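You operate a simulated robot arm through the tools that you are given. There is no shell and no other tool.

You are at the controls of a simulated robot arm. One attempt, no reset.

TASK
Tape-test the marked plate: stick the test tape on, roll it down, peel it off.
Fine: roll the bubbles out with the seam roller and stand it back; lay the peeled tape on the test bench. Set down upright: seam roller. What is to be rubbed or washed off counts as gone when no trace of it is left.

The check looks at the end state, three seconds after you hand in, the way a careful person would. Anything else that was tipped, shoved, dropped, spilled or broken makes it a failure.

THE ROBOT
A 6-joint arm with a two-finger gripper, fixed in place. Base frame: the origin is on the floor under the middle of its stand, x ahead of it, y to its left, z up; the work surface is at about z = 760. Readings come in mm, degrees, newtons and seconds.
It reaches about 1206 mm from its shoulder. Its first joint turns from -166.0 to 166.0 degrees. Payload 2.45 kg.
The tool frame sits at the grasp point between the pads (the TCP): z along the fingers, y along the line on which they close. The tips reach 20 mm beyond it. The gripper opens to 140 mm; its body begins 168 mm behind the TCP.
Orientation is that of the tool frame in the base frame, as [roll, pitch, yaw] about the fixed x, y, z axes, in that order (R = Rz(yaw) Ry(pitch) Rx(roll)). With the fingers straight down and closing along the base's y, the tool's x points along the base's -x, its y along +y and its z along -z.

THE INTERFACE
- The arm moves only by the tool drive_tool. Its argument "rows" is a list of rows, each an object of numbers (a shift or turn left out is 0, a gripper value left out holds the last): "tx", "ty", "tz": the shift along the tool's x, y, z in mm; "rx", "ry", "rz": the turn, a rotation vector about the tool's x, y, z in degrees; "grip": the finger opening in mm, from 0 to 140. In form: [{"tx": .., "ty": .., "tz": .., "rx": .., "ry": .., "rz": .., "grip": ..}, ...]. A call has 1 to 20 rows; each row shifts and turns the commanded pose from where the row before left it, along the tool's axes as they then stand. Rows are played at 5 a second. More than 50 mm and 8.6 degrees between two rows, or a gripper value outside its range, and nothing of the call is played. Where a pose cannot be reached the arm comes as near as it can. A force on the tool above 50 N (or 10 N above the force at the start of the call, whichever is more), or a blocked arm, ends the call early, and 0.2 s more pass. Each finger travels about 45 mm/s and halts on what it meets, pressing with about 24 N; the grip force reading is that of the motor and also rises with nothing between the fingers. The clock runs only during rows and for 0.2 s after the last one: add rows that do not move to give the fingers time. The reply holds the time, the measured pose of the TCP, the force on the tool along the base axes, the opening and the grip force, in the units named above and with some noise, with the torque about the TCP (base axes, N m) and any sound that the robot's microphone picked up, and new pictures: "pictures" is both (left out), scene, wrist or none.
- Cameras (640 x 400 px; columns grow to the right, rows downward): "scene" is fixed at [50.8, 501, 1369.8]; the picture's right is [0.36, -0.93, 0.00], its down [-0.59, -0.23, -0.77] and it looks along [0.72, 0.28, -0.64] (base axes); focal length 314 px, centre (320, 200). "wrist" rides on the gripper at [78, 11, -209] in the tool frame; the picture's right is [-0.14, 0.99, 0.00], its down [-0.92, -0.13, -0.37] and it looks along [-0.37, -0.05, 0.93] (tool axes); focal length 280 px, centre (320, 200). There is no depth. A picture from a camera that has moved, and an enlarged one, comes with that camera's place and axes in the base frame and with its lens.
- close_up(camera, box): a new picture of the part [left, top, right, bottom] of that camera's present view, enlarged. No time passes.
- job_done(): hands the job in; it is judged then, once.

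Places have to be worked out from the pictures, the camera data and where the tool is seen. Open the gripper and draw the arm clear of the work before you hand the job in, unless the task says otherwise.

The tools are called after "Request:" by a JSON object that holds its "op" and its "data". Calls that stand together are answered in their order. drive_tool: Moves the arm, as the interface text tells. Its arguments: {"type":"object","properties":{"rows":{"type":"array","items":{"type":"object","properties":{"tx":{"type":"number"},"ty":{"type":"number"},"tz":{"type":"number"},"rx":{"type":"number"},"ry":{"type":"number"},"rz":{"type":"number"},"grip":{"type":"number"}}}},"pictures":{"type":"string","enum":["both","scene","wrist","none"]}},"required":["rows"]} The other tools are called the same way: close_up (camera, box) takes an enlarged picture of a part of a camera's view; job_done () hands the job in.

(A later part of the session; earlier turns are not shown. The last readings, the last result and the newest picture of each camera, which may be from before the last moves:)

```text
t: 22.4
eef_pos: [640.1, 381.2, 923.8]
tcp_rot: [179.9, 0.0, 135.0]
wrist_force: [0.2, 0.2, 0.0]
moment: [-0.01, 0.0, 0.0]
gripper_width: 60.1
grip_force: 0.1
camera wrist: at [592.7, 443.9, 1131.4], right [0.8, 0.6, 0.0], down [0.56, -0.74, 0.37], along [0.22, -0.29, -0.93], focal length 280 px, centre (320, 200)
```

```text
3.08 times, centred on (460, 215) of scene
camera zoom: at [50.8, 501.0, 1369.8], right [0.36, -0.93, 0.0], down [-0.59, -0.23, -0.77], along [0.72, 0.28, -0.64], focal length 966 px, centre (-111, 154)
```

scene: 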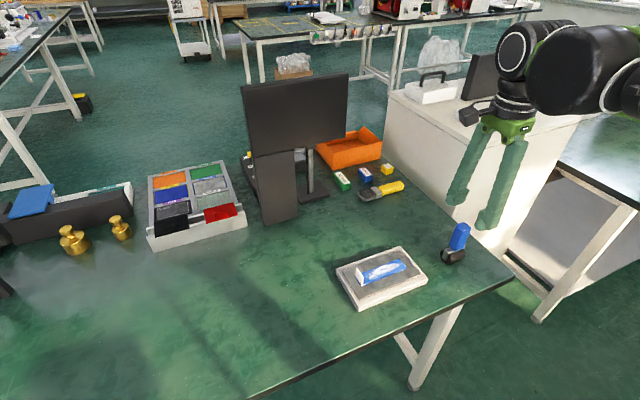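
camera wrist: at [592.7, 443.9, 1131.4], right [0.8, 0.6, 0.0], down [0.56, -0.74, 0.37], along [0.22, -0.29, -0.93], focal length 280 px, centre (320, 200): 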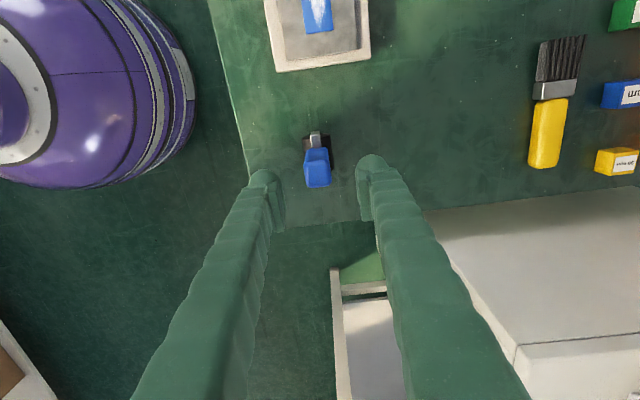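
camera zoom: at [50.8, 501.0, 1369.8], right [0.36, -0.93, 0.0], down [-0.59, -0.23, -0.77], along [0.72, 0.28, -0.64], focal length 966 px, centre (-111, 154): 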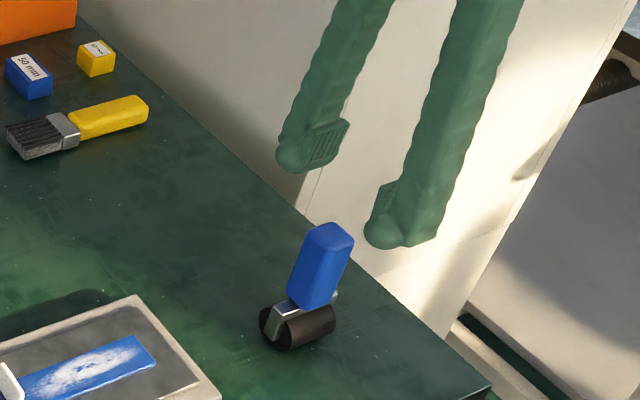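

The handle is at tool (2.5, -1.4) and aligned with the gripper. I'll correct for that and go down around it.

Request:
{"op": "drive_tool", "data": {"rows": [{"tx": 2.5, "ty": -1.4, "tz": 10}, {"tz": 20}, {"tz": 20}, {"tz": 15}, {"tz": 12}, {}], "pictures": "both"}}

Request:
{"op": "close_up", "data": {"camera": "wrist", "box": [240, 110, 400, 235]}}

Request:
{"op": "close_up", "data": {"camera": "scene", "box": [400, 150, 520, 280]}}

```text
t: 23.8
eef_pos: [634.7, 381.6, 847.4]
tcp_rot: [-179.9, 0.0, 135.0]
wrist_force: [0.4, -0.1, -0.3]
moment: [0.0, 0.0, -0.03]
gripper_width: 60.3
grip_force: 0.0
camera wrist: at [588.7, 444.1, 1054.2], right [0.8, 0.6, 0.0], down [0.56, -0.74, 0.37], along [0.22, -0.29, -0.93], focal length 280 px, centre (320, 200)
```

scene: 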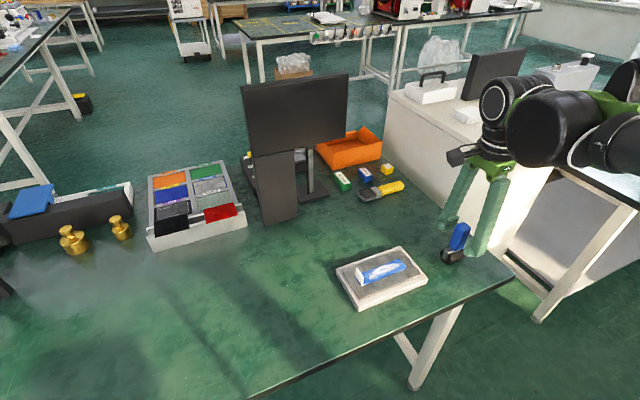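
wrist: 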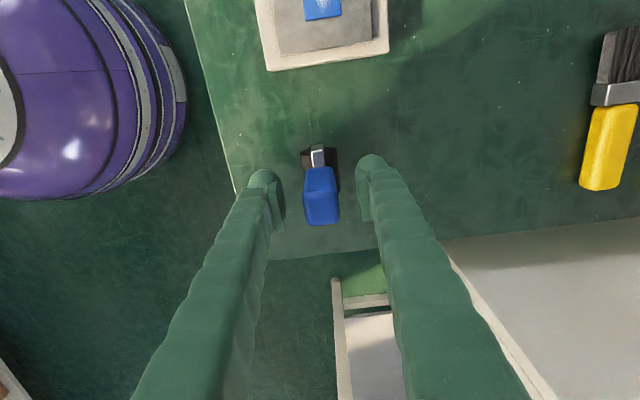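

```text
3.20 times, centred on (320, 172) of wrist
camera zoom: at [588.7, 444.1, 1054.2], right [0.8, 0.6, 0.0], down [0.56, -0.74, 0.37], along [0.22, -0.29, -0.93], focal length 897 px, centre (320, 288)
```

zoom: 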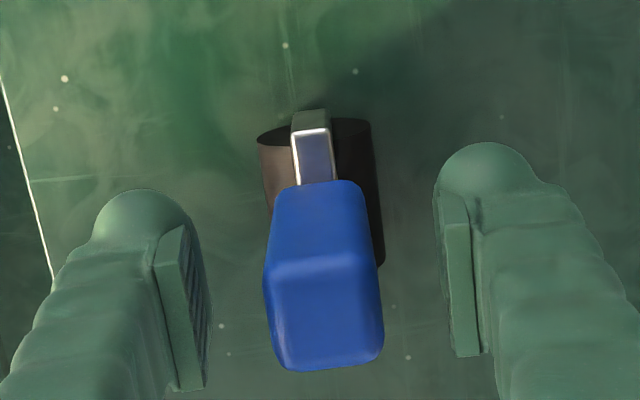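

```text
3.08 times, centred on (460, 215) of scene
camera zoom: at [50.8, 501.0, 1369.8], right [0.36, -0.93, 0.0], down [-0.59, -0.23, -0.77], along [0.72, 0.28, -0.64], focal length 966 px, centre (-111, 154)
```

zoom: 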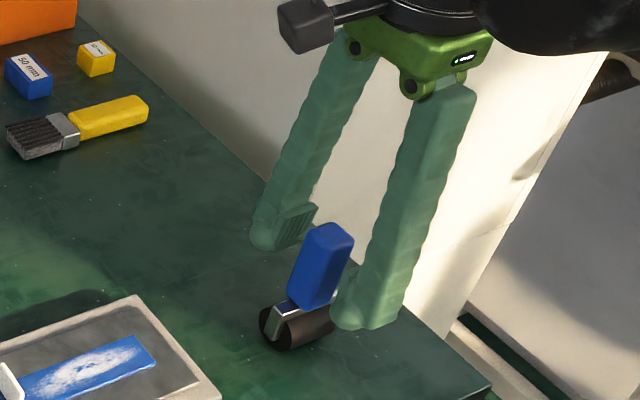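

After the move the handle sits about 1.4 mm to the +y side of the gripper's centre. I'll correct that, then close slowly on it.

Request:
{"op": "drive_tool", "data": {"rows": [{"tx": 0.9, "ty": 1.4, "grip": 50}, {"grip": 40}, {"grip": 32}, {"grip": 28}, {}], "pictures": "both"}}

Request:
{"op": "close_up", "data": {"camera": "wrist", "box": [240, 110, 400, 235]}}

```text
t: 25.0
eef_pos: [637.5, 383.3, 847.7]
tcp_rot: [-180.0, 0.0, 135.0]
wrist_force: [-0.7, -0.2, -0.6]
moment: [0.0, 0.0, 0.03]
gripper_width: 28.0
grip_force: 0.1
camera wrist: at [589.6, 445.5, 1054.7], right [0.8, 0.6, 0.0], down [0.56, -0.74, 0.37], along [0.22, -0.29, -0.93], focal length 280 px, centre (320, 200)
```

scene: 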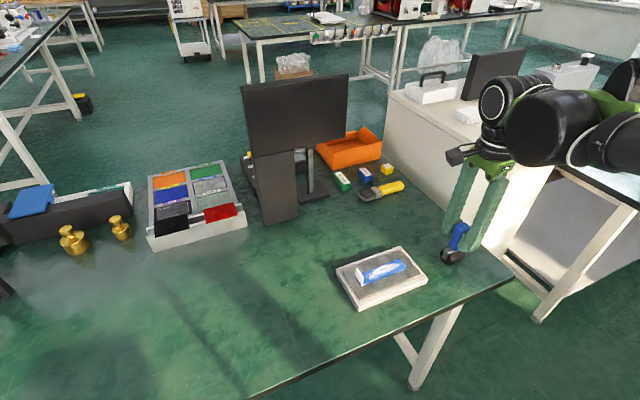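
wrist: 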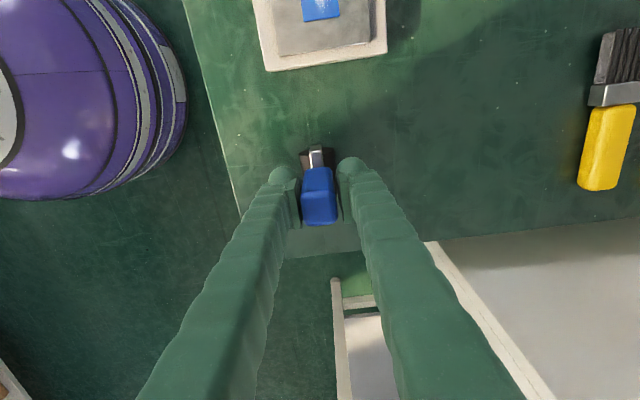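

```text
3.20 times, centred on (320, 172) of wrist
camera zoom: at [589.6, 445.5, 1054.7], right [0.8, 0.6, 0.0], down [0.56, -0.74, 0.37], along [0.22, -0.29, -0.93], focal length 897 px, centre (320, 288)
```

zoom: 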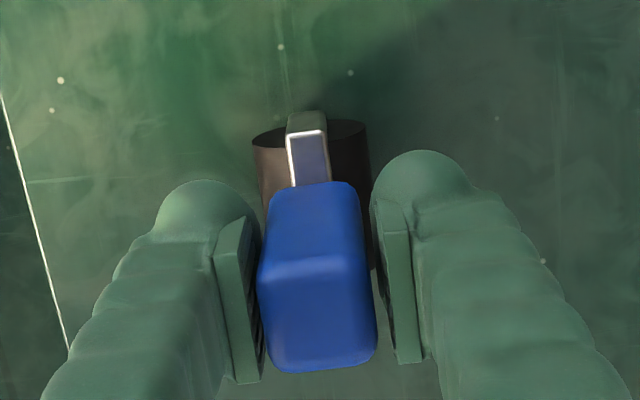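

With the opening at 28 mm the handle sits slightly nearer the left pad. I'll shift 1 mm toward it and close with full force.

Request:
{"op": "drive_tool", "data": {"rows": [{"ty": -1.0}, {"grip": 24}, {"grip": 20}, {"grip": 10}, {"grip": 0}, {}, {}], "pictures": "both"}}

Request:
{"op": "close_up", "data": {"camera": "wrist", "box": [240, 110, 400, 235]}}

Request:
{"op": "close_up", "data": {"camera": "scene", "box": [400, 180, 520, 280]}}

```text
t: 26.6
eef_pos: [634.8, 382.5, 846.3]
tcp_rot: [-180.0, 0.1, 135.0]
wrist_force: [-1.0, -0.1, 0.1]
moment: [0.04, 0.02, 0.01]
gripper_width: 25.3
grip_force: 24.0
camera wrist: at [588.7, 444.7, 1055.3], right [0.8, 0.6, 0.0], down [0.56, -0.74, 0.37], along [0.22, -0.29, -0.93], focal length 280 px, centre (320, 200)
```

scene: 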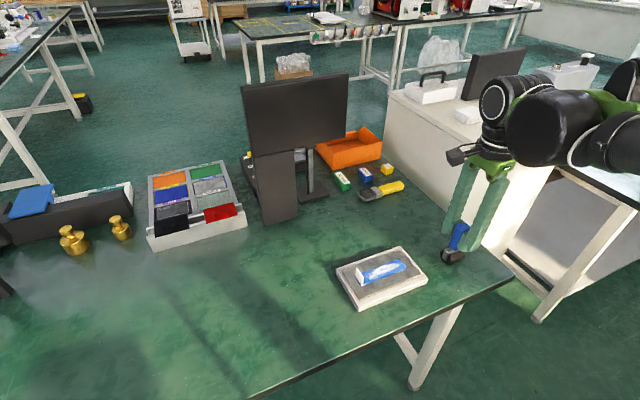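
wrist: 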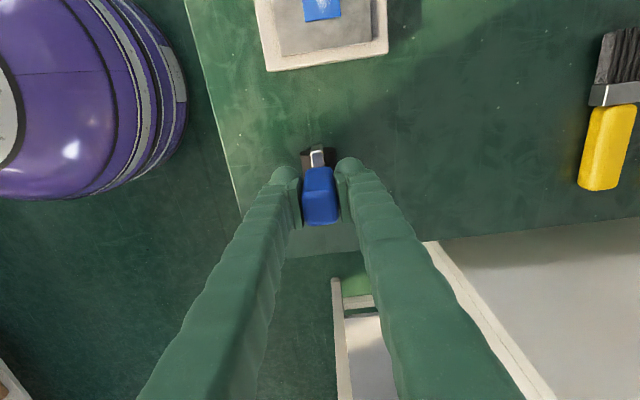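

```text
3.20 times, centred on (320, 172) of wrist
camera zoom: at [588.7, 444.7, 1055.3], right [0.8, 0.6, 0.0], down [0.56, -0.74, 0.37], along [0.22, -0.29, -0.93], focal length 897 px, centre (320, 288)
```

zoom: 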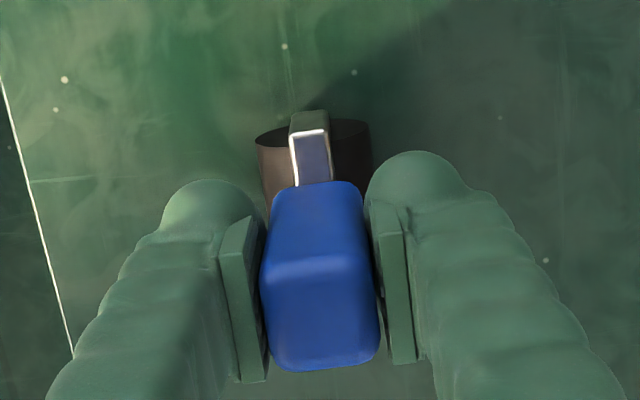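

```text
4.00 times, centred on (460, 230) of scene
camera zoom: at [50.8, 501.0, 1369.8], right [0.36, -0.93, 0.0], down [-0.59, -0.23, -0.77], along [0.72, 0.28, -0.64], focal length 1256 px, centre (-240, 80)
```

zoom: 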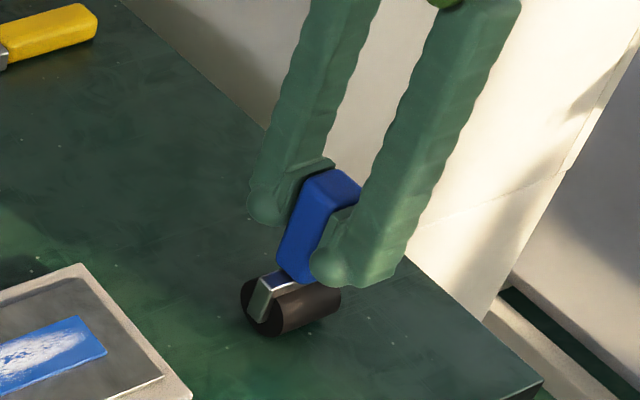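

The handle is held (25.3 mm, 24 N). The true grasp TCP is (636.1, 381.8, 846.3), so the roller's bottom is 86.3 mm below the TCP. I'll lift it and carry it over the plate.

Request:
{"op": "drive_tool", "data": {"rows": [{"tz": -5}, {"tz": -15}, {"tz": -30}, {"tz": -30}, {"tx": 38, "ty": 4}, {"tx": 38, "ty": 4}, {"tx": 38, "ty": 4}, {"tx": 38, "ty": 4}, {"tx": 38, "ty": 4}, {}], "pictures": "both"}}

Request:
{"op": "close_up", "data": {"camera": "scene", "box": [320, 180, 460, 300]}}

```text
t: 28.8
eef_pos: [514.2, 530.9, 925.4]
tcp_rot: [-180.0, 0.1, 134.9]
wrist_force: [-0.3, 0.6, -2.9]
moment: [-0.01, 0.0, 0.03]
gripper_width: 25.0
grip_force: 23.9
camera wrist: at [468.1, 593.9, 1133.1], right [0.8, 0.6, 0.0], down [0.56, -0.74, 0.37], along [0.22, -0.29, -0.93], focal length 280 px, centre (320, 200)
```

scene: 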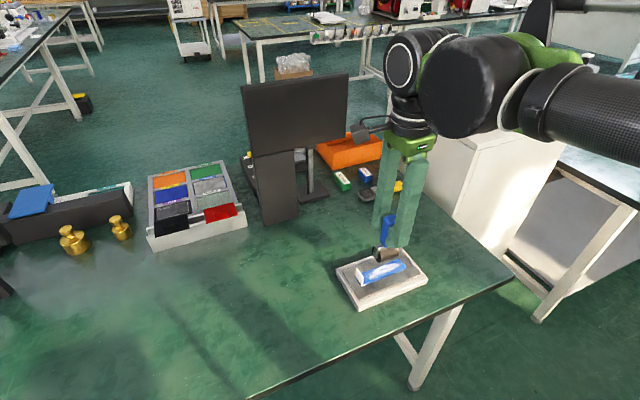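
wrist: 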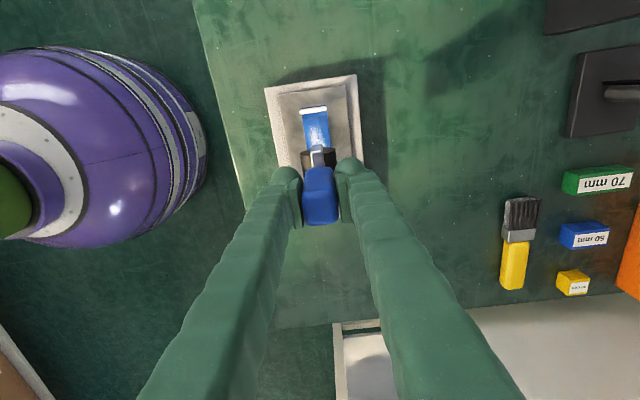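

```text
3.33 times, centred on (390, 240) of scene
camera zoom: at [50.8, 501.0, 1369.8], right [0.36, -0.93, 0.0], down [-0.59, -0.23, -0.77], along [0.72, 0.28, -0.64], focal length 1046 px, centre (87, 67)
```

zoom: 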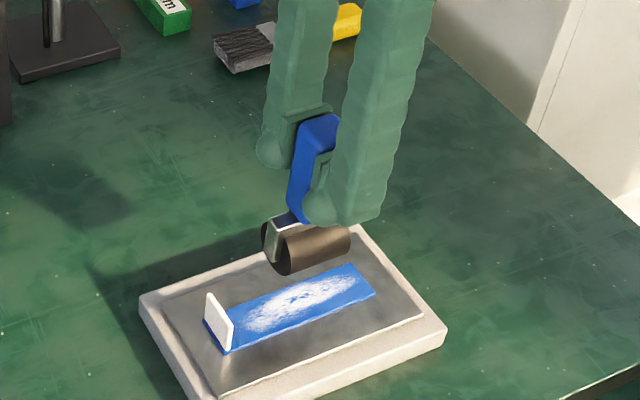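

The roller is held firmly and weighs about 3 N. I'll turn it by 90° so its axis lies across the tape.

Request:
{"op": "drive_tool", "data": {"rows": [{"rz": -7.5}, {"rz": -7.5}, {"rz": -7.5}, {"rz": -7.5}, {"rz": -7.5}, {"rz": -7.5}, {"rz": -7.5}, {"rz": -7.5}, {"rz": -7.5}, {"rz": -7.5}, {"rz": -7.5}, {"rz": -7.5}, {}], "pictures": "both"}}

Request:
{"op": "close_up", "data": {"camera": "scene", "box": [320, 180, 460, 300]}}

Request:
{"op": "close_up", "data": {"camera": "wrist", "box": [200, 80, 440, 240]}}

```text
t: 31.6
eef_pos: [515.2, 531.1, 926.6]
tcp_rot: [-179.9, 0.0, -134.9]
wrist_force: [0.0, 0.1, -1.6]
moment: [0.03, 0.02, 0.02]
gripper_width: 25.0
grip_force: 24.0
camera wrist: at [453.9, 482.3, 1134.4], right [-0.6, 0.8, 0.0], down [0.74, 0.56, 0.37], along [0.29, 0.22, -0.93], focal length 280 px, centre (320, 200)
```

scene: 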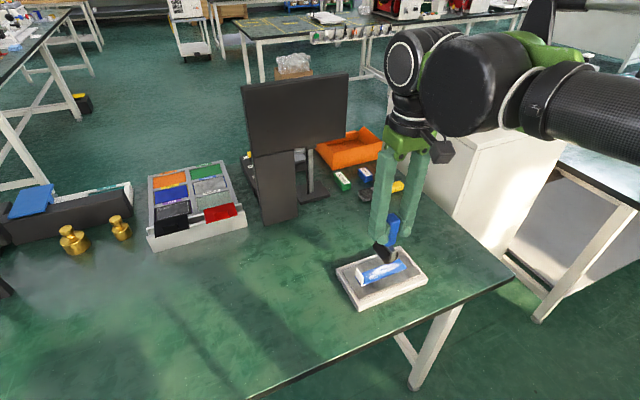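
wrist: 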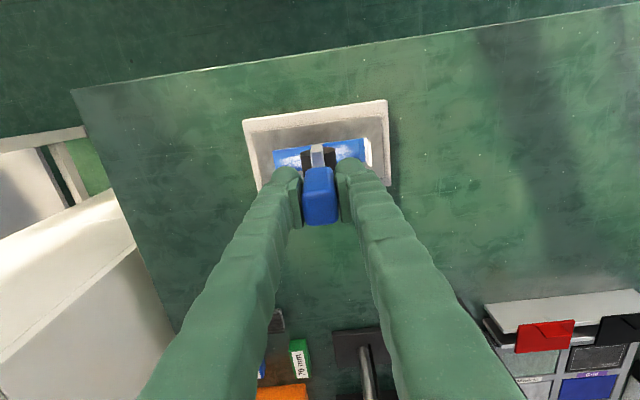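

```text
3.33 times, centred on (390, 240) of scene
camera zoom: at [50.8, 501.0, 1369.8], right [0.36, -0.93, 0.0], down [-0.59, -0.23, -0.77], along [0.72, 0.28, -0.64], focal length 1046 px, centre (87, 67)
```

zoom: 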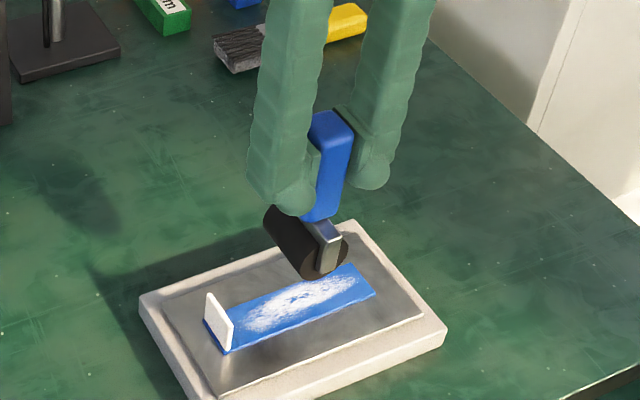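

```text
2.50 times, centred on (320, 160) of wrist
camera zoom: at [453.9, 482.3, 1134.4], right [-0.6, 0.8, 0.0], down [0.74, 0.56, 0.37], along [0.29, 0.22, -0.93], focal length 701 px, centre (320, 300)
```

zoom: 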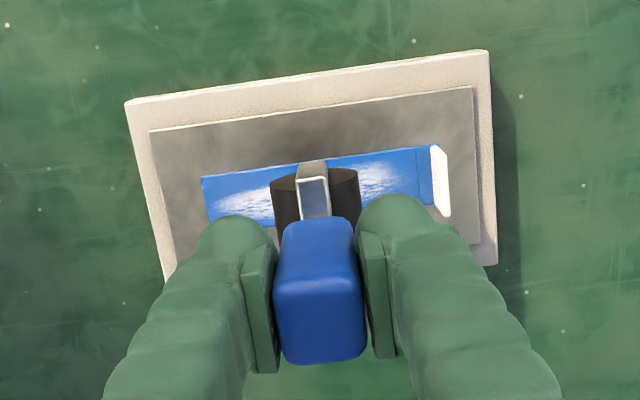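

The roller's axis now lies across the tape, centred on it. I'll move toward the tab end, keeping about 4 mm clearance from the tab, and lower to just above the tape.

Request:
{"op": "drive_tool", "data": {"rows": [{"ty": 17.5}, {"ty": 17.5}, {"tz": 20}, {"tz": 15}, {"tz": 10}, {}], "pictures": "both"}}

Request:
{"op": "close_up", "data": {"camera": "scene", "box": [320, 200, 440, 300]}}

Request:
{"op": "close_up", "data": {"camera": "wrist", "box": [200, 80, 440, 240]}}

```text
t: 33.0
eef_pos: [490.1, 555.0, 881.1]
tcp_rot: [-179.9, -0.1, -134.9]
wrist_force: [0.0, -0.7, -2.6]
moment: [-0.02, 0.04, 0.02]
gripper_width: 25.0
grip_force: 23.9
camera wrist: at [428.5, 507.1, 1089.1], right [-0.6, 0.8, 0.0], down [0.74, 0.56, 0.37], along [0.29, 0.22, -0.93], focal length 280 px, centre (320, 200)
```

scene: 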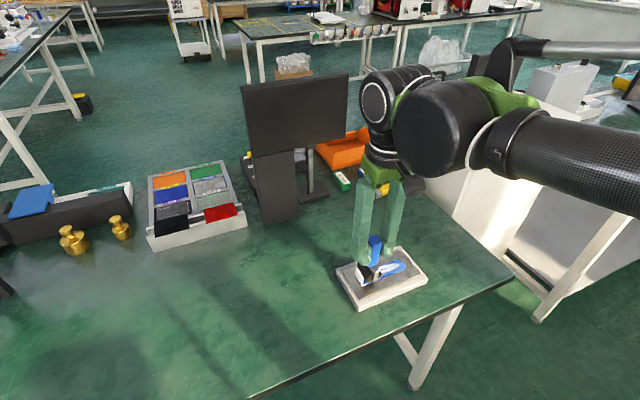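
wrist: 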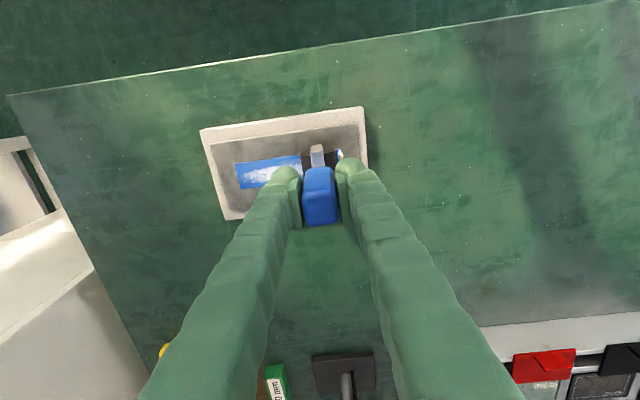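

```text
4.00 times, centred on (380, 250) of scene
camera zoom: at [50.8, 501.0, 1369.8], right [0.36, -0.93, 0.0], down [-0.59, -0.23, -0.77], along [0.72, 0.28, -0.64], focal length 1256 px, centre (80, 0)
```

zoom: 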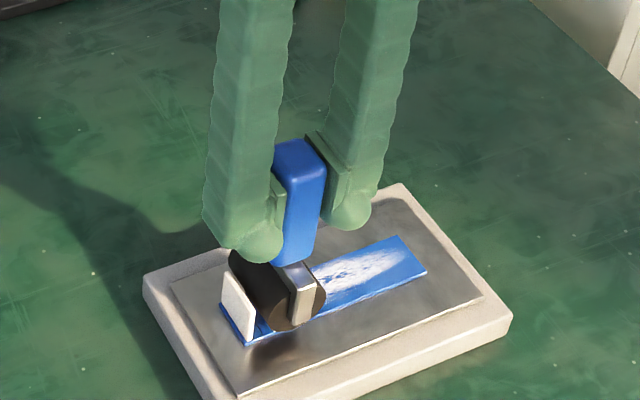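

```text
2.50 times, centred on (320, 160) of wrist
camera zoom: at [428.5, 507.1, 1089.1], right [-0.6, 0.8, 0.0], down [0.74, 0.56, 0.37], along [0.29, 0.22, -0.93], focal length 701 px, centre (320, 300)
```

zoom: 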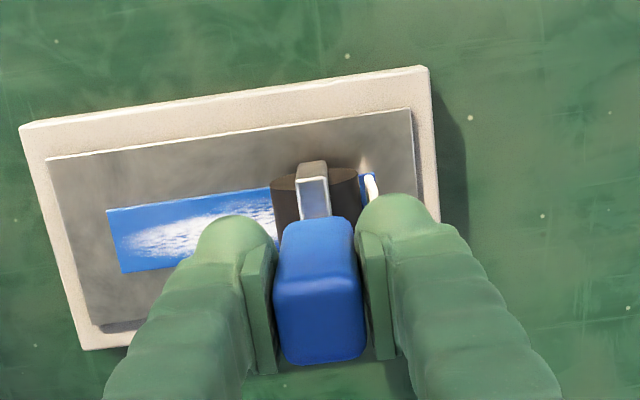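

The roller is about 7 mm above the tape, clear of the tab. I'll lower it carefully until contact.

Request:
{"op": "drive_tool", "data": {"rows": [{"tz": 3}, {"tz": 2}, {"tz": 1}, {}], "pictures": "none"}}

```text
t: 34.0
eef_pos: [490.8, 555.0, 875.8]
tcp_rot: [-180.0, 0.0, -135.0]
wrist_force: [0.0, 0.0, -3.6]
moment: [0.0, -0.01, 0.0]
gripper_width: 25.0
grip_force: 24.2
```

There's no contact yet. I'll continue in 0.5 mm steps.

Request:
{"op": "drive_tool", "data": {"rows": [{"tz": 0.5}, {"tz": 0.5}, {}], "pictures": "none"}}

```text
t: 34.8
eef_pos: [490.8, 555.9, 874.8]
tcp_rot: [-180.0, 0.1, -135.1]
wrist_force: [0.3, 0.2, -3.3]
moment: [-0.01, 0.01, 0.0]
gripper_width: 25.1
grip_force: 24.0
```

Still no contact; I'll go on in small steps.

Request:
{"op": "drive_tool", "data": {"rows": [{"tz": 0.5}, {"tz": 0.5}, {}], "pictures": "none"}}

```text
t: 35.6
eef_pos: [491.6, 555.6, 872.9]
tcp_rot: [179.9, 0.0, -135.0]
wrist_force: [-0.2, 0.2, 2.5]
moment: [-0.06, -0.01, 0.02]
gripper_width: 25.2
grip_force: 23.6
```

Contact is made: the force went from -3 to +2.5 N. I'll press a bit more and check the view.

Request:
{"op": "drive_tool", "data": {"rows": [{"tz": 0.5}, {}], "pictures": "both"}}

Request:
{"op": "close_up", "data": {"camera": "scene", "box": [320, 200, 440, 300]}}

```text
t: 36.2
eef_pos: [491.1, 556.1, 874.9]
tcp_rot: [180.0, 0.1, -135.1]
wrist_force: [0.7, 3.7, 21.0]
moment: [0.19, -0.11, 0.02]
gripper_width: 25.1
grip_force: 24.2
camera wrist: at [428.8, 507.0, 1081.7], right [-0.6, 0.8, 0.0], down [0.74, 0.56, 0.37], along [0.29, 0.22, -0.93], focal length 280 px, centre (320, 200)
```

scene: 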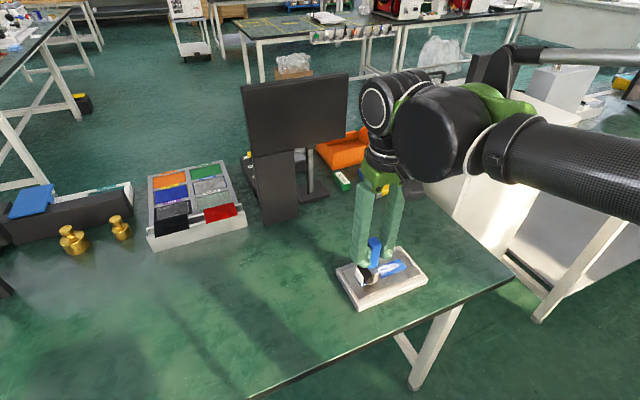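
wrist: 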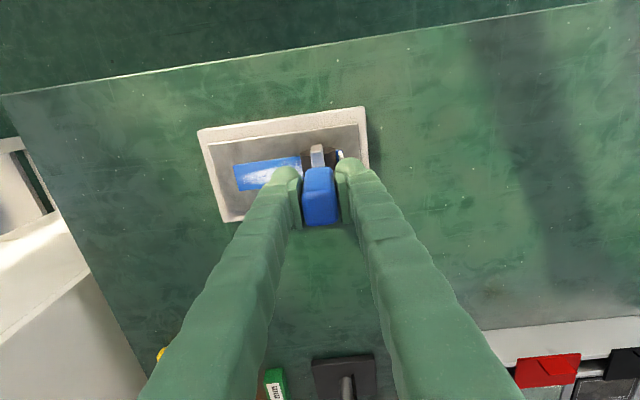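

```text
4.00 times, centred on (380, 250) of scene
camera zoom: at [50.8, 501.0, 1369.8], right [0.36, -0.93, 0.0], down [-0.59, -0.23, -0.77], along [0.72, 0.28, -0.64], focal length 1256 px, centre (80, 0)
```

zoom: 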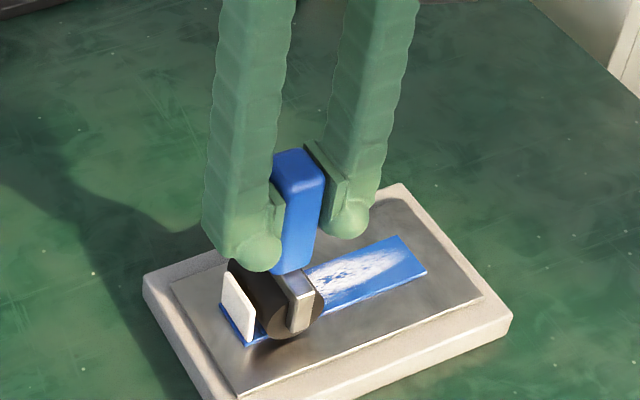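

The net press is about 24 N. I'll roll slowly toward the free end, starting a hair closer to the tab, and watch the forces.

Request:
{"op": "drive_tool", "data": {"rows": [{"ty": 1.5}, {"ty": -5}, {"ty": -6}, {"ty": -6}, {"ty": -6}, {}], "pictures": "both"}}

Request:
{"op": "close_up", "data": {"camera": "scene", "box": [320, 200, 440, 300]}}

```text
t: 37.6
eef_pos: [505.1, 541.6, 873.6]
tcp_rot: [180.0, 0.1, -135.0]
wrist_force: [-0.5, 1.5, 10.8]
moment: [0.0, -0.03, 0.04]
gripper_width: 25.3
grip_force: 24.1
camera wrist: at [443.5, 491.7, 1081.5], right [-0.6, 0.8, 0.0], down [0.74, 0.56, 0.37], along [0.29, 0.22, -0.93], focal length 280 px, centre (320, 200)
```

scene: 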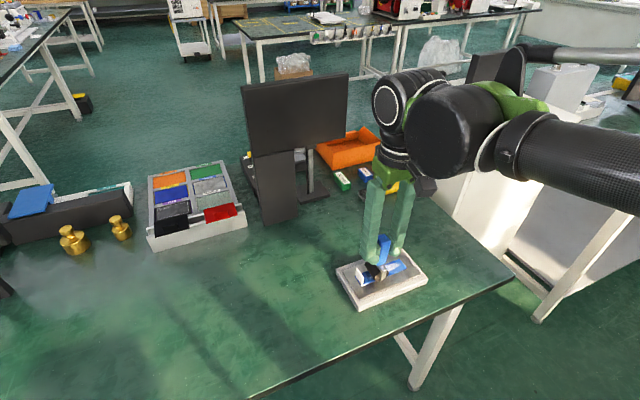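
wrist: 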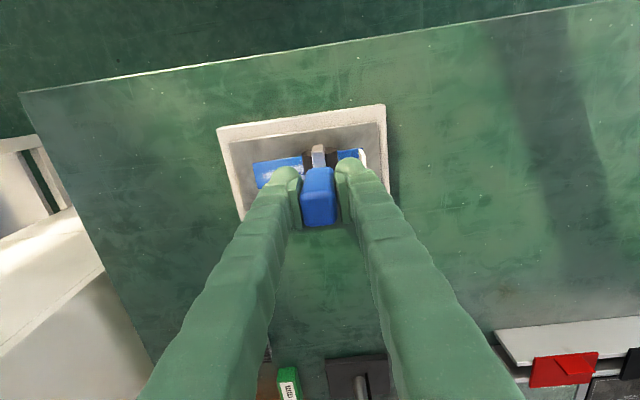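

```text
4.00 times, centred on (380, 250) of scene
camera zoom: at [50.8, 501.0, 1369.8], right [0.36, -0.93, 0.0], down [-0.59, -0.23, -0.77], along [0.72, 0.28, -0.64], focal length 1256 px, centre (80, 0)
```

zoom: 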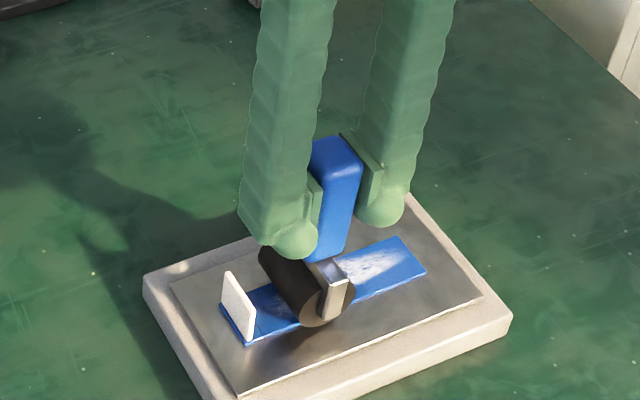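

The bubbles vanish behind the roller. I'll continue rolling toward the free end.

Request:
{"op": "drive_tool", "data": {"rows": [{"ty": -6}, {"ty": -6}, {"ty": -6}, {"ty": -6}, {"ty": -6}, {}], "pictures": "both"}}

Request:
{"op": "close_up", "data": {"camera": "scene", "box": [320, 200, 440, 300]}}

```text
t: 39.0
eef_pos: [527.1, 519.0, 873.4]
tcp_rot: [180.0, 0.0, -135.0]
wrist_force: [-0.6, 0.4, 5.0]
moment: [-0.02, -0.01, 0.0]
gripper_width: 25.1
grip_force: 24.3
camera wrist: at [465.2, 470.8, 1081.5], right [-0.6, 0.8, 0.0], down [0.74, 0.56, 0.37], along [0.29, 0.22, -0.93], focal length 280 px, centre (320, 200)
```

scene: 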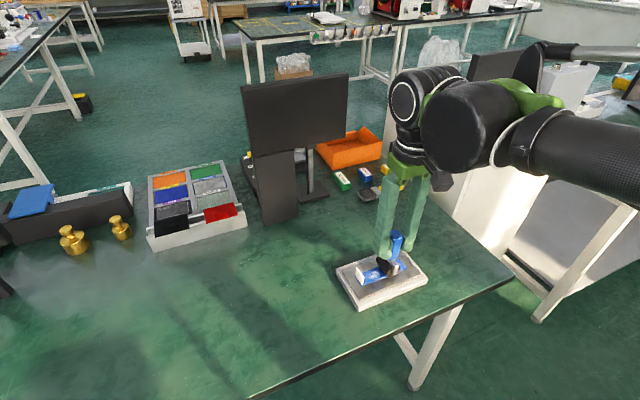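
wrist: 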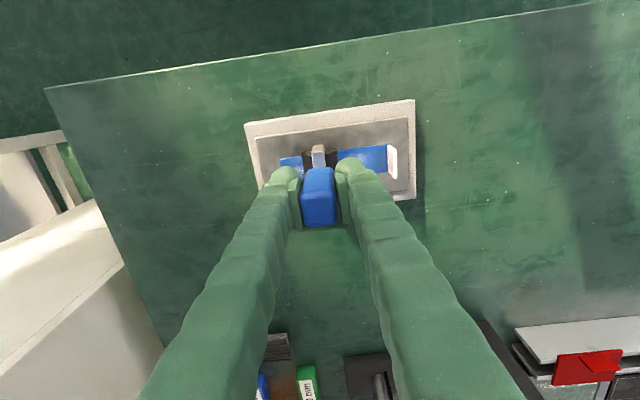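

```text
4.00 times, centred on (380, 250) of scene
camera zoom: at [50.8, 501.0, 1369.8], right [0.36, -0.93, 0.0], down [-0.59, -0.23, -0.77], along [0.72, 0.28, -0.64], focal length 1256 px, centre (80, 0)
```

zoom: 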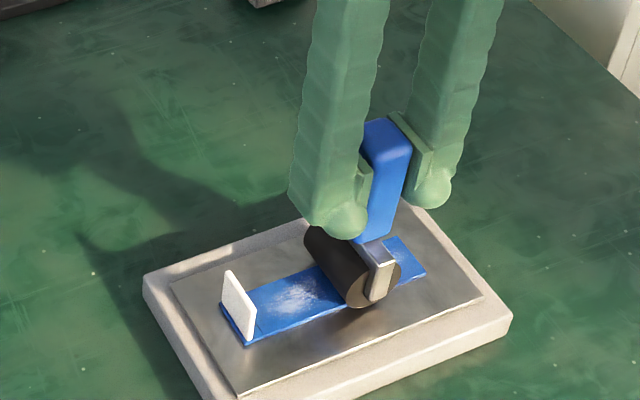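

A faint trace remains behind the roller and the press has dropped to about 8 N. I'll press 0.3 mm more, roll on to the free end, and then make return passes.

Request:
{"op": "drive_tool", "data": {"rows": [{"tz": 0.3}, {"ty": -5}, {"ty": -5}, {"ty": -5}, {"ty": -5}, {"ty": -5}, {"ty": -5}, {}], "pictures": "both"}}

Request:
{"op": "close_up", "data": {"camera": "scene", "box": [320, 200, 440, 300]}}

```text
t: 40.8
eef_pos: [547.9, 498.1, 873.5]
tcp_rot: [-180.0, 0.1, -135.0]
wrist_force: [-1.1, 0.3, -0.9]
moment: [0.0, 0.04, 0.0]
gripper_width: 24.9
grip_force: 23.9
camera wrist: at [486.0, 449.8, 1081.5], right [-0.6, 0.8, 0.0], down [0.74, 0.56, 0.37], along [0.29, 0.22, -0.93], focal length 280 px, centre (320, 200)
```

scene: 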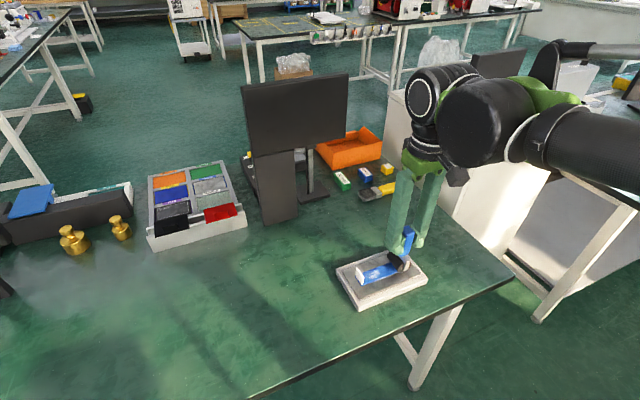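
wrist: 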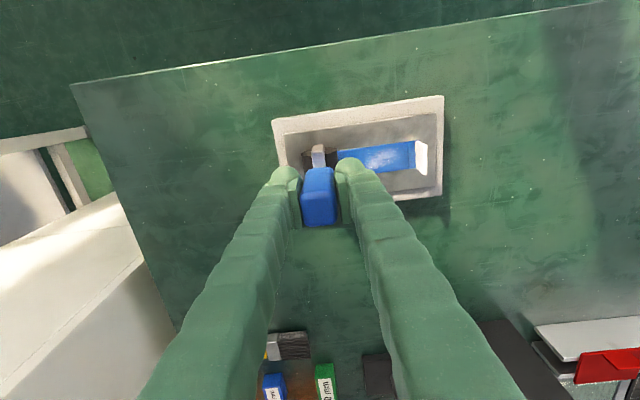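

```text
4.00 times, centred on (380, 250) of scene
camera zoom: at [50.8, 501.0, 1369.8], right [0.36, -0.93, 0.0], down [-0.59, -0.23, -0.77], along [0.72, 0.28, -0.64], focal length 1256 px, centre (80, 0)
```

zoom: 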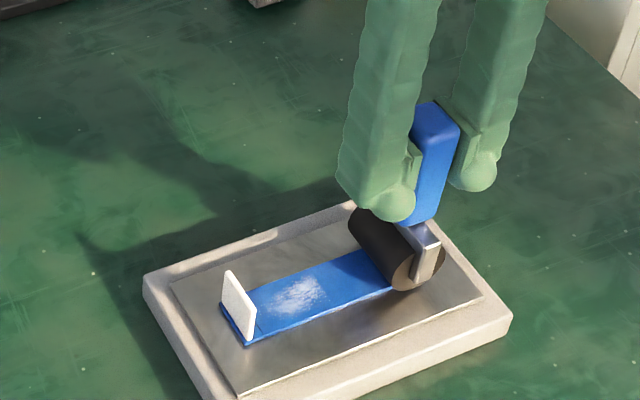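

Most bubbles are gone. A patch remains in the tab half and the press is now only about 2 N, so I'll press 0.6 mm more here and roll back toward the tab.

Request:
{"op": "drive_tool", "data": {"rows": [{"tz": 0.4}, {"tz": 0.3}, {}], "pictures": "none"}}

```text
t: 41.6
eef_pos: [547.3, 498.6, 872.9]
tcp_rot: [180.0, 0.1, -135.1]
wrist_force: [0.3, 0.7, 10.8]
moment: [-0.02, -0.07, 0.02]
gripper_width: 25.1
grip_force: 23.9
```

The press is back to about 14 N. I'll roll a little further to cover the free end, then back toward the tab.

Request:
{"op": "drive_tool", "data": {"rows": [{"ty": -5}, {"ty": -4}, {"ty": 5}, {"ty": 6}, {"ty": 6}, {"ty": 6}, {"ty": 6}, {"ty": 6}, {}], "pictures": "both"}}

Request:
{"op": "close_up", "data": {"camera": "scene", "box": [320, 200, 440, 300]}}

```text
t: 43.6
eef_pos: [529.8, 516.5, 872.4]
tcp_rot: [-180.0, -0.1, -135.0]
wrist_force: [1.5, -1.8, 8.2]
moment: [-0.06, -0.02, 0.03]
gripper_width: 24.8
grip_force: 24.2
camera wrist: at [467.5, 468.5, 1080.7], right [-0.6, 0.8, 0.0], down [0.74, 0.56, 0.37], along [0.29, 0.22, -0.93], focal length 280 px, centre (320, 200)
```

scene: 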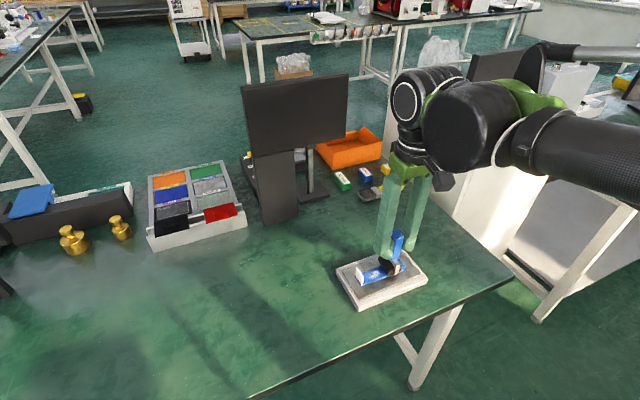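
wrist: 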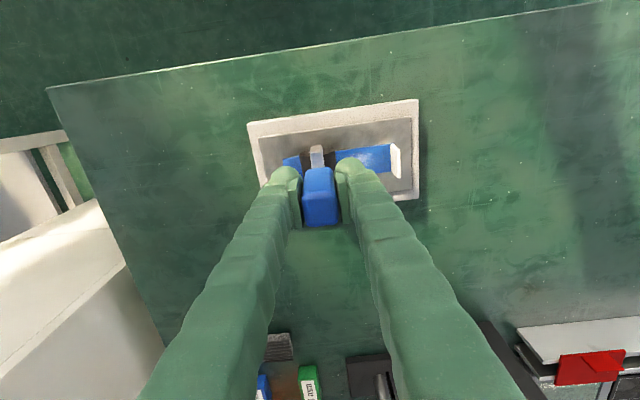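

```text
4.00 times, centred on (380, 250) of scene
camera zoom: at [50.8, 501.0, 1369.8], right [0.36, -0.93, 0.0], down [-0.59, -0.23, -0.77], along [0.72, 0.28, -0.64], focal length 1256 px, centre (80, 0)
```

zoom: 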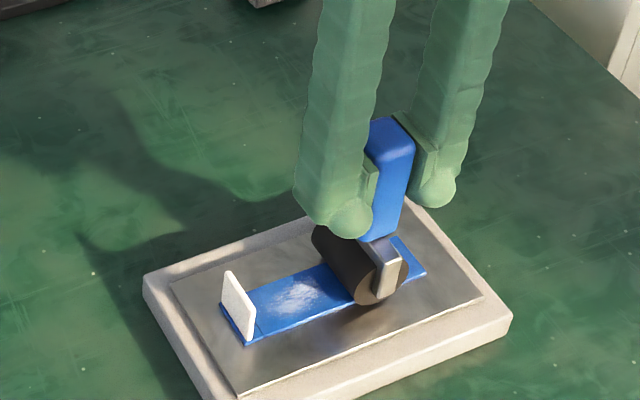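

The free-end half looks clean. I'll continue back over the remaining patch to near the tab.

Request:
{"op": "drive_tool", "data": {"rows": [{"tz": 0.2}, {"ty": 5}, {"ty": 5}, {"ty": 5}, {"ty": 5}, {"ty": 5}, {"ty": 5}, {"ty": 5}, {"ty": 5}, {"ty": 5}, {"ty": 5}, {"ty": 5}, {}], "pictures": "both"}}

Request:
{"op": "close_up", "data": {"camera": "scene", "box": [320, 200, 440, 300]}}

```text
t: 46.4
eef_pos: [489.2, 554.7, 872.7]
tcp_rot: [-180.0, 0.1, -135.0]
wrist_force: [1.9, -2.3, 10.6]
moment: [-0.02, 0.03, -0.01]
gripper_width: 25.1
grip_force: 23.8
camera wrist: at [427.8, 507.1, 1080.2], right [-0.6, 0.8, 0.0], down [0.74, 0.56, 0.37], along [0.29, 0.22, -0.93], focal length 280 px, centre (320, 200)
```

scene: 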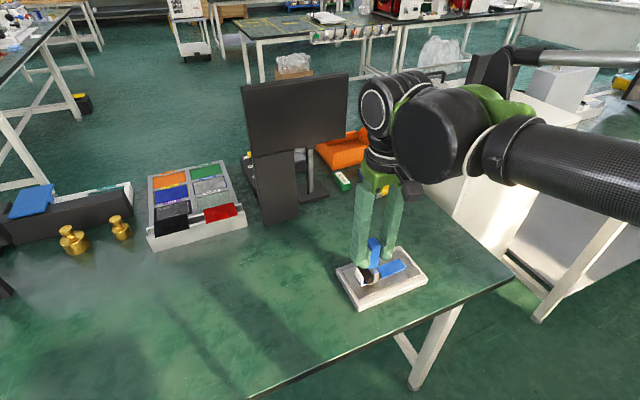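
wrist: 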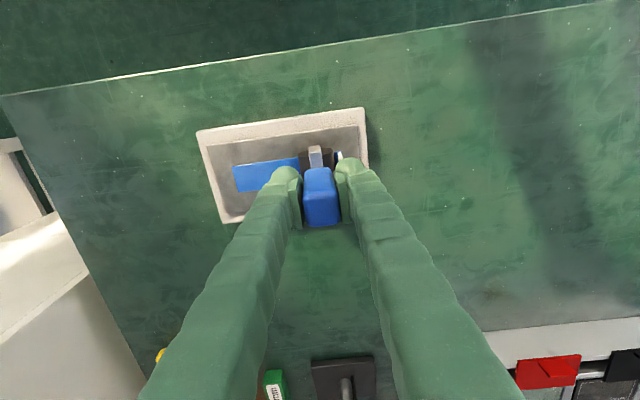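

```text
4.00 times, centred on (380, 250) of scene
camera zoom: at [50.8, 501.0, 1369.8], right [0.36, -0.93, 0.0], down [-0.59, -0.23, -0.77], along [0.72, 0.28, -0.64], focal length 1256 px, centre (80, 0)
```

zoom: 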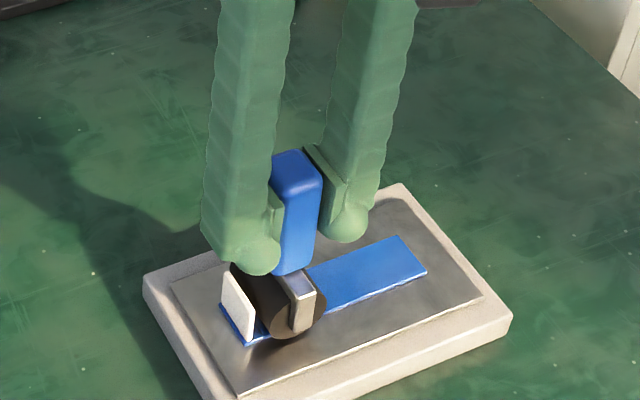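

The visible tape is clean. I'll make one more full pass from the tab to the free end so that no faint trace stays.

Request:
{"op": "drive_tool", "data": {"rows": [{"ty": 1}, {"ty": -5}, {"ty": -6}, {"ty": -6}, {"ty": -6}, {"ty": -6}, {"ty": -6}, {"tz": 0.1, "ty": -6}, {"ty": -6}, {"ty": -6}, {"ty": -6}, {"ty": -6}, {"tz": 0.1, "ty": -6}, {"ty": -6}, {"ty": -6}, {"ty": -6}, {}], "pictures": "both"}}

Request:
{"op": "close_up", "data": {"camera": "scene", "box": [320, 200, 440, 300]}}

```text
t: 50.0
eef_pos: [553.6, 493.4, 872.9]
tcp_rot: [-179.9, 0.0, -135.1]
wrist_force: [-0.9, 1.3, 1.6]
moment: [0.01, -0.01, 0.01]
gripper_width: 24.9
grip_force: 23.9
camera wrist: at [490.8, 444.5, 1079.7], right [-0.6, 0.8, 0.0], down [0.74, 0.56, 0.37], along [0.29, 0.22, -0.93], focal length 280 px, centre (320, 200)
```

scene: 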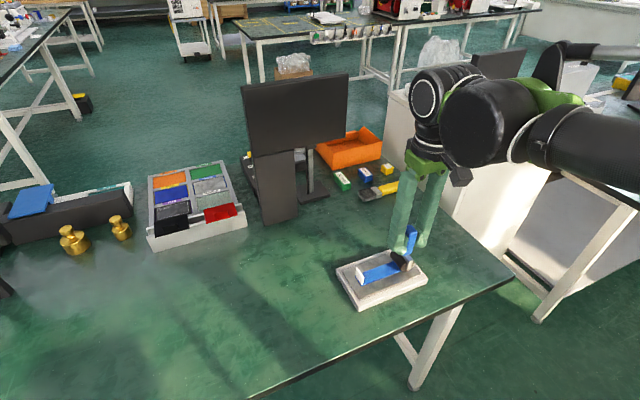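
wrist: 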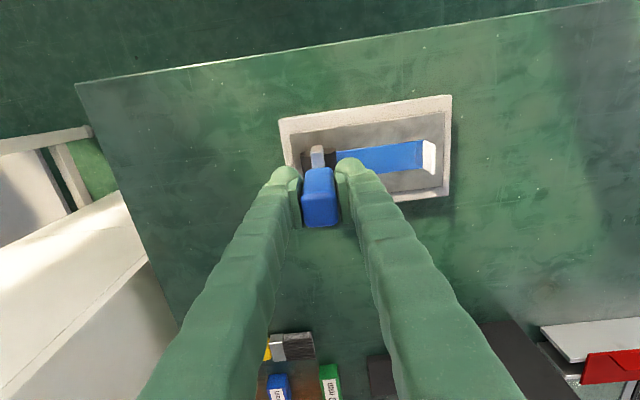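

```text
4.00 times, centred on (380, 250) of scene
camera zoom: at [50.8, 501.0, 1369.8], right [0.36, -0.93, 0.0], down [-0.59, -0.23, -0.77], along [0.72, 0.28, -0.64], focal length 1256 px, centre (80, 0)
```

zoom: 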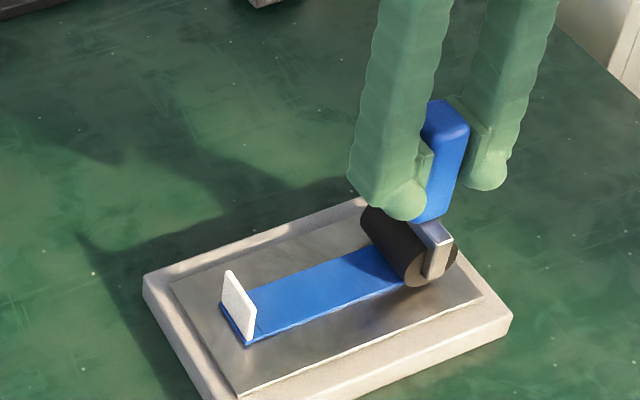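

The pass is done. I'll lift the roller clear and look at the whole tape.

Request:
{"op": "drive_tool", "data": {"rows": [{"tz": -5}, {"tz": -15}, {"tz": -20}, {"ty": -20}, {"ty": -20}, {}], "pictures": "both"}}

Request:
{"op": "close_up", "data": {"camera": "scene", "box": [330, 235, 430, 305]}}

Request:
{"op": "close_up", "data": {"camera": "wrist", "box": [280, 80, 480, 220]}}

Request:
{"op": "close_up", "data": {"camera": "scene", "box": [380, 190, 480, 280]}}

```text
t: 51.4
eef_pos: [582.2, 465.4, 912.7]
tcp_rot: [179.9, 0.0, -135.0]
wrist_force: [0.7, -0.3, -2.4]
moment: [0.02, -0.01, 0.01]
gripper_width: 24.9
grip_force: 24.0
camera wrist: at [520.2, 416.9, 1119.5], right [-0.6, 0.8, 0.0], down [0.74, 0.56, 0.37], along [0.29, 0.22, -0.93], focal length 280 px, centre (320, 200)
```

scene: 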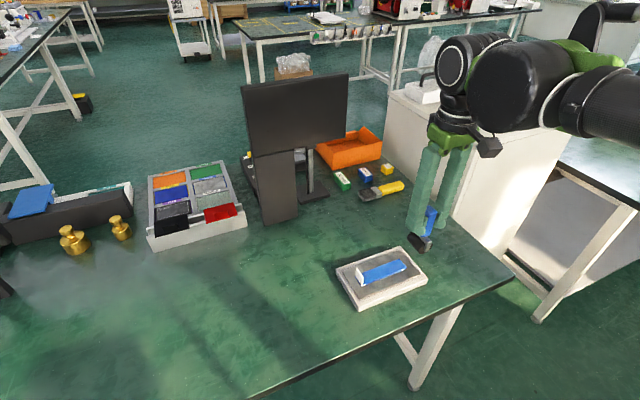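
wrist: 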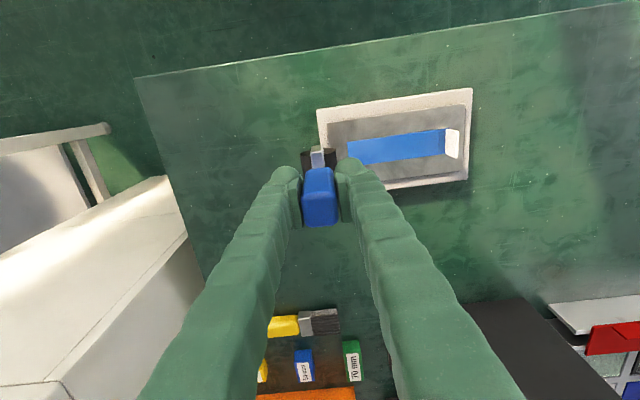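

```text
5.71 times, centred on (380, 270) of scene
camera zoom: at [50.8, 501.0, 1369.8], right [0.36, -0.93, 0.0], down [-0.59, -0.23, -0.77], along [0.72, 0.28, -0.64], focal length 1794 px, centre (-23, -200)
```

zoom: 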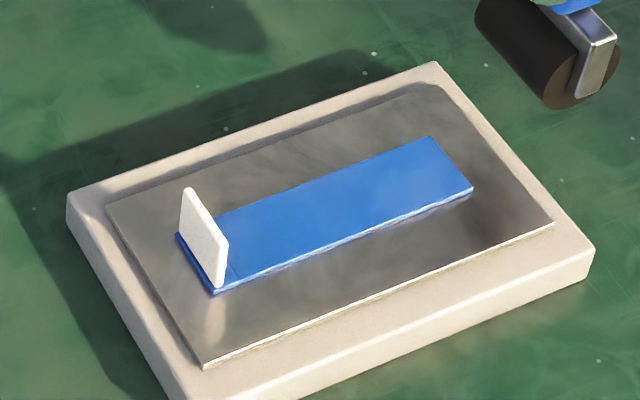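

```text
2.86 times, centred on (380, 150) of wrist
camera zoom: at [520.2, 416.9, 1119.5], right [-0.6, 0.8, 0.0], down [0.74, 0.56, 0.37], along [0.29, 0.22, -0.93], focal length 801 px, centre (149, 343)
```

zoom: 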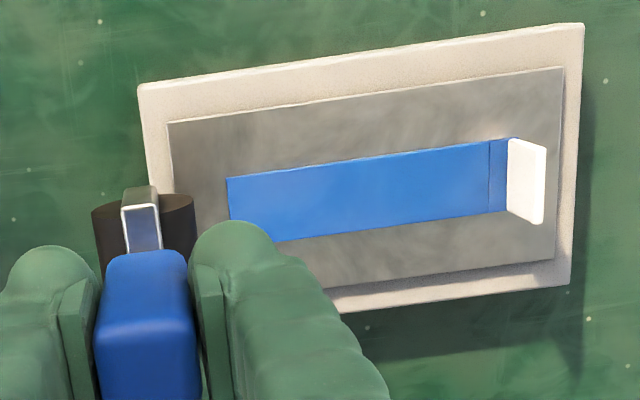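

```text
4.44 times, centred on (430, 235) of scene
camera zoom: at [50.8, 501.0, 1369.8], right [0.36, -0.93, 0.0], down [-0.59, -0.23, -0.77], along [0.72, 0.28, -0.64], focal length 1395 px, centre (-169, 44)
```

zoom: 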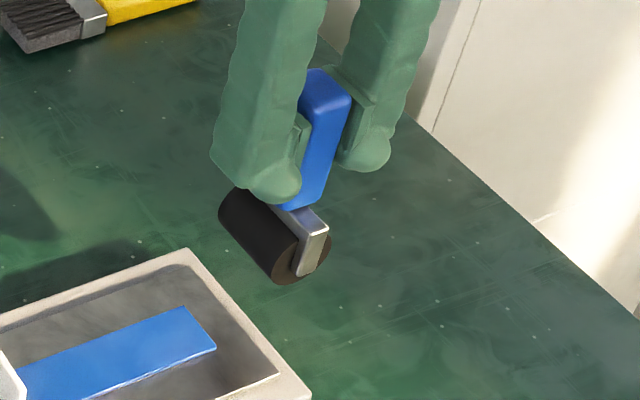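

The tape looks clear. I'll zoom in further to be sure there is no faint residue before putting the roller back.

Request:
{"op": "close_up", "data": {"camera": "scene", "box": [355, 255, 415, 290]}}

Request:
{"op": "close_up", "data": {"camera": "wrist", "box": [340, 115, 470, 180]}}

```text
10.67 times, centred on (385, 272) of scene
camera zoom: at [50.8, 501.0, 1369.8], right [0.36, -0.93, 0.0], down [-0.59, -0.23, -0.77], along [0.72, 0.28, -0.64], focal length 3348 px, centre (-373, -573)
```

zoom: 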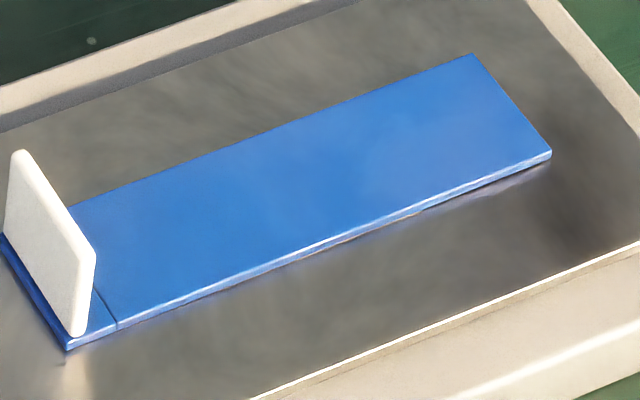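

```text
4.92 times, centred on (405, 148) of wrist
camera zoom: at [520.2, 416.9, 1119.5], right [-0.6, 0.8, 0.0], down [0.74, 0.56, 0.37], along [0.29, 0.22, -0.93], focal length 1380 px, centre (-98, 458)
```

zoom: 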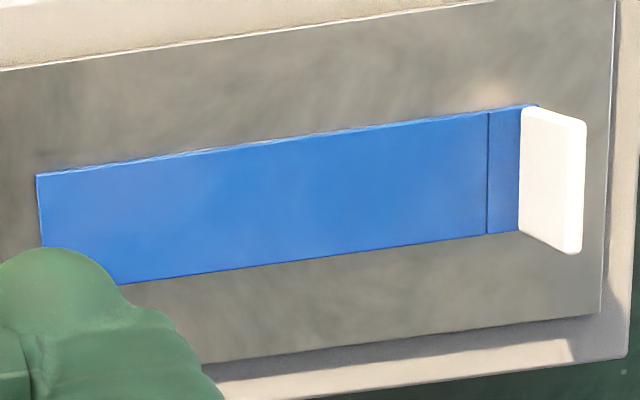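

It looks clean apart from slight tonal variation. To be certain, I'll do one more light back-and-forth pass while the roller is in hand, starting at the free end.

Request:
{"op": "drive_tool", "data": {"rows": [{"ty": 20}, {"ty": 20}, {"tz": 20}, {"tz": 15}, {"tz": 5}, {"tz": 0.3}, {}], "pictures": "none"}}

```text
t: 53.0
eef_pos: [553.2, 492.0, 870.7]
tcp_rot: [180.0, 0.1, -135.0]
wrist_force: [-0.3, -1.0, 12.9]
moment: [-0.02, 0.03, 0.02]
gripper_width: 25.0
grip_force: 24.0
```

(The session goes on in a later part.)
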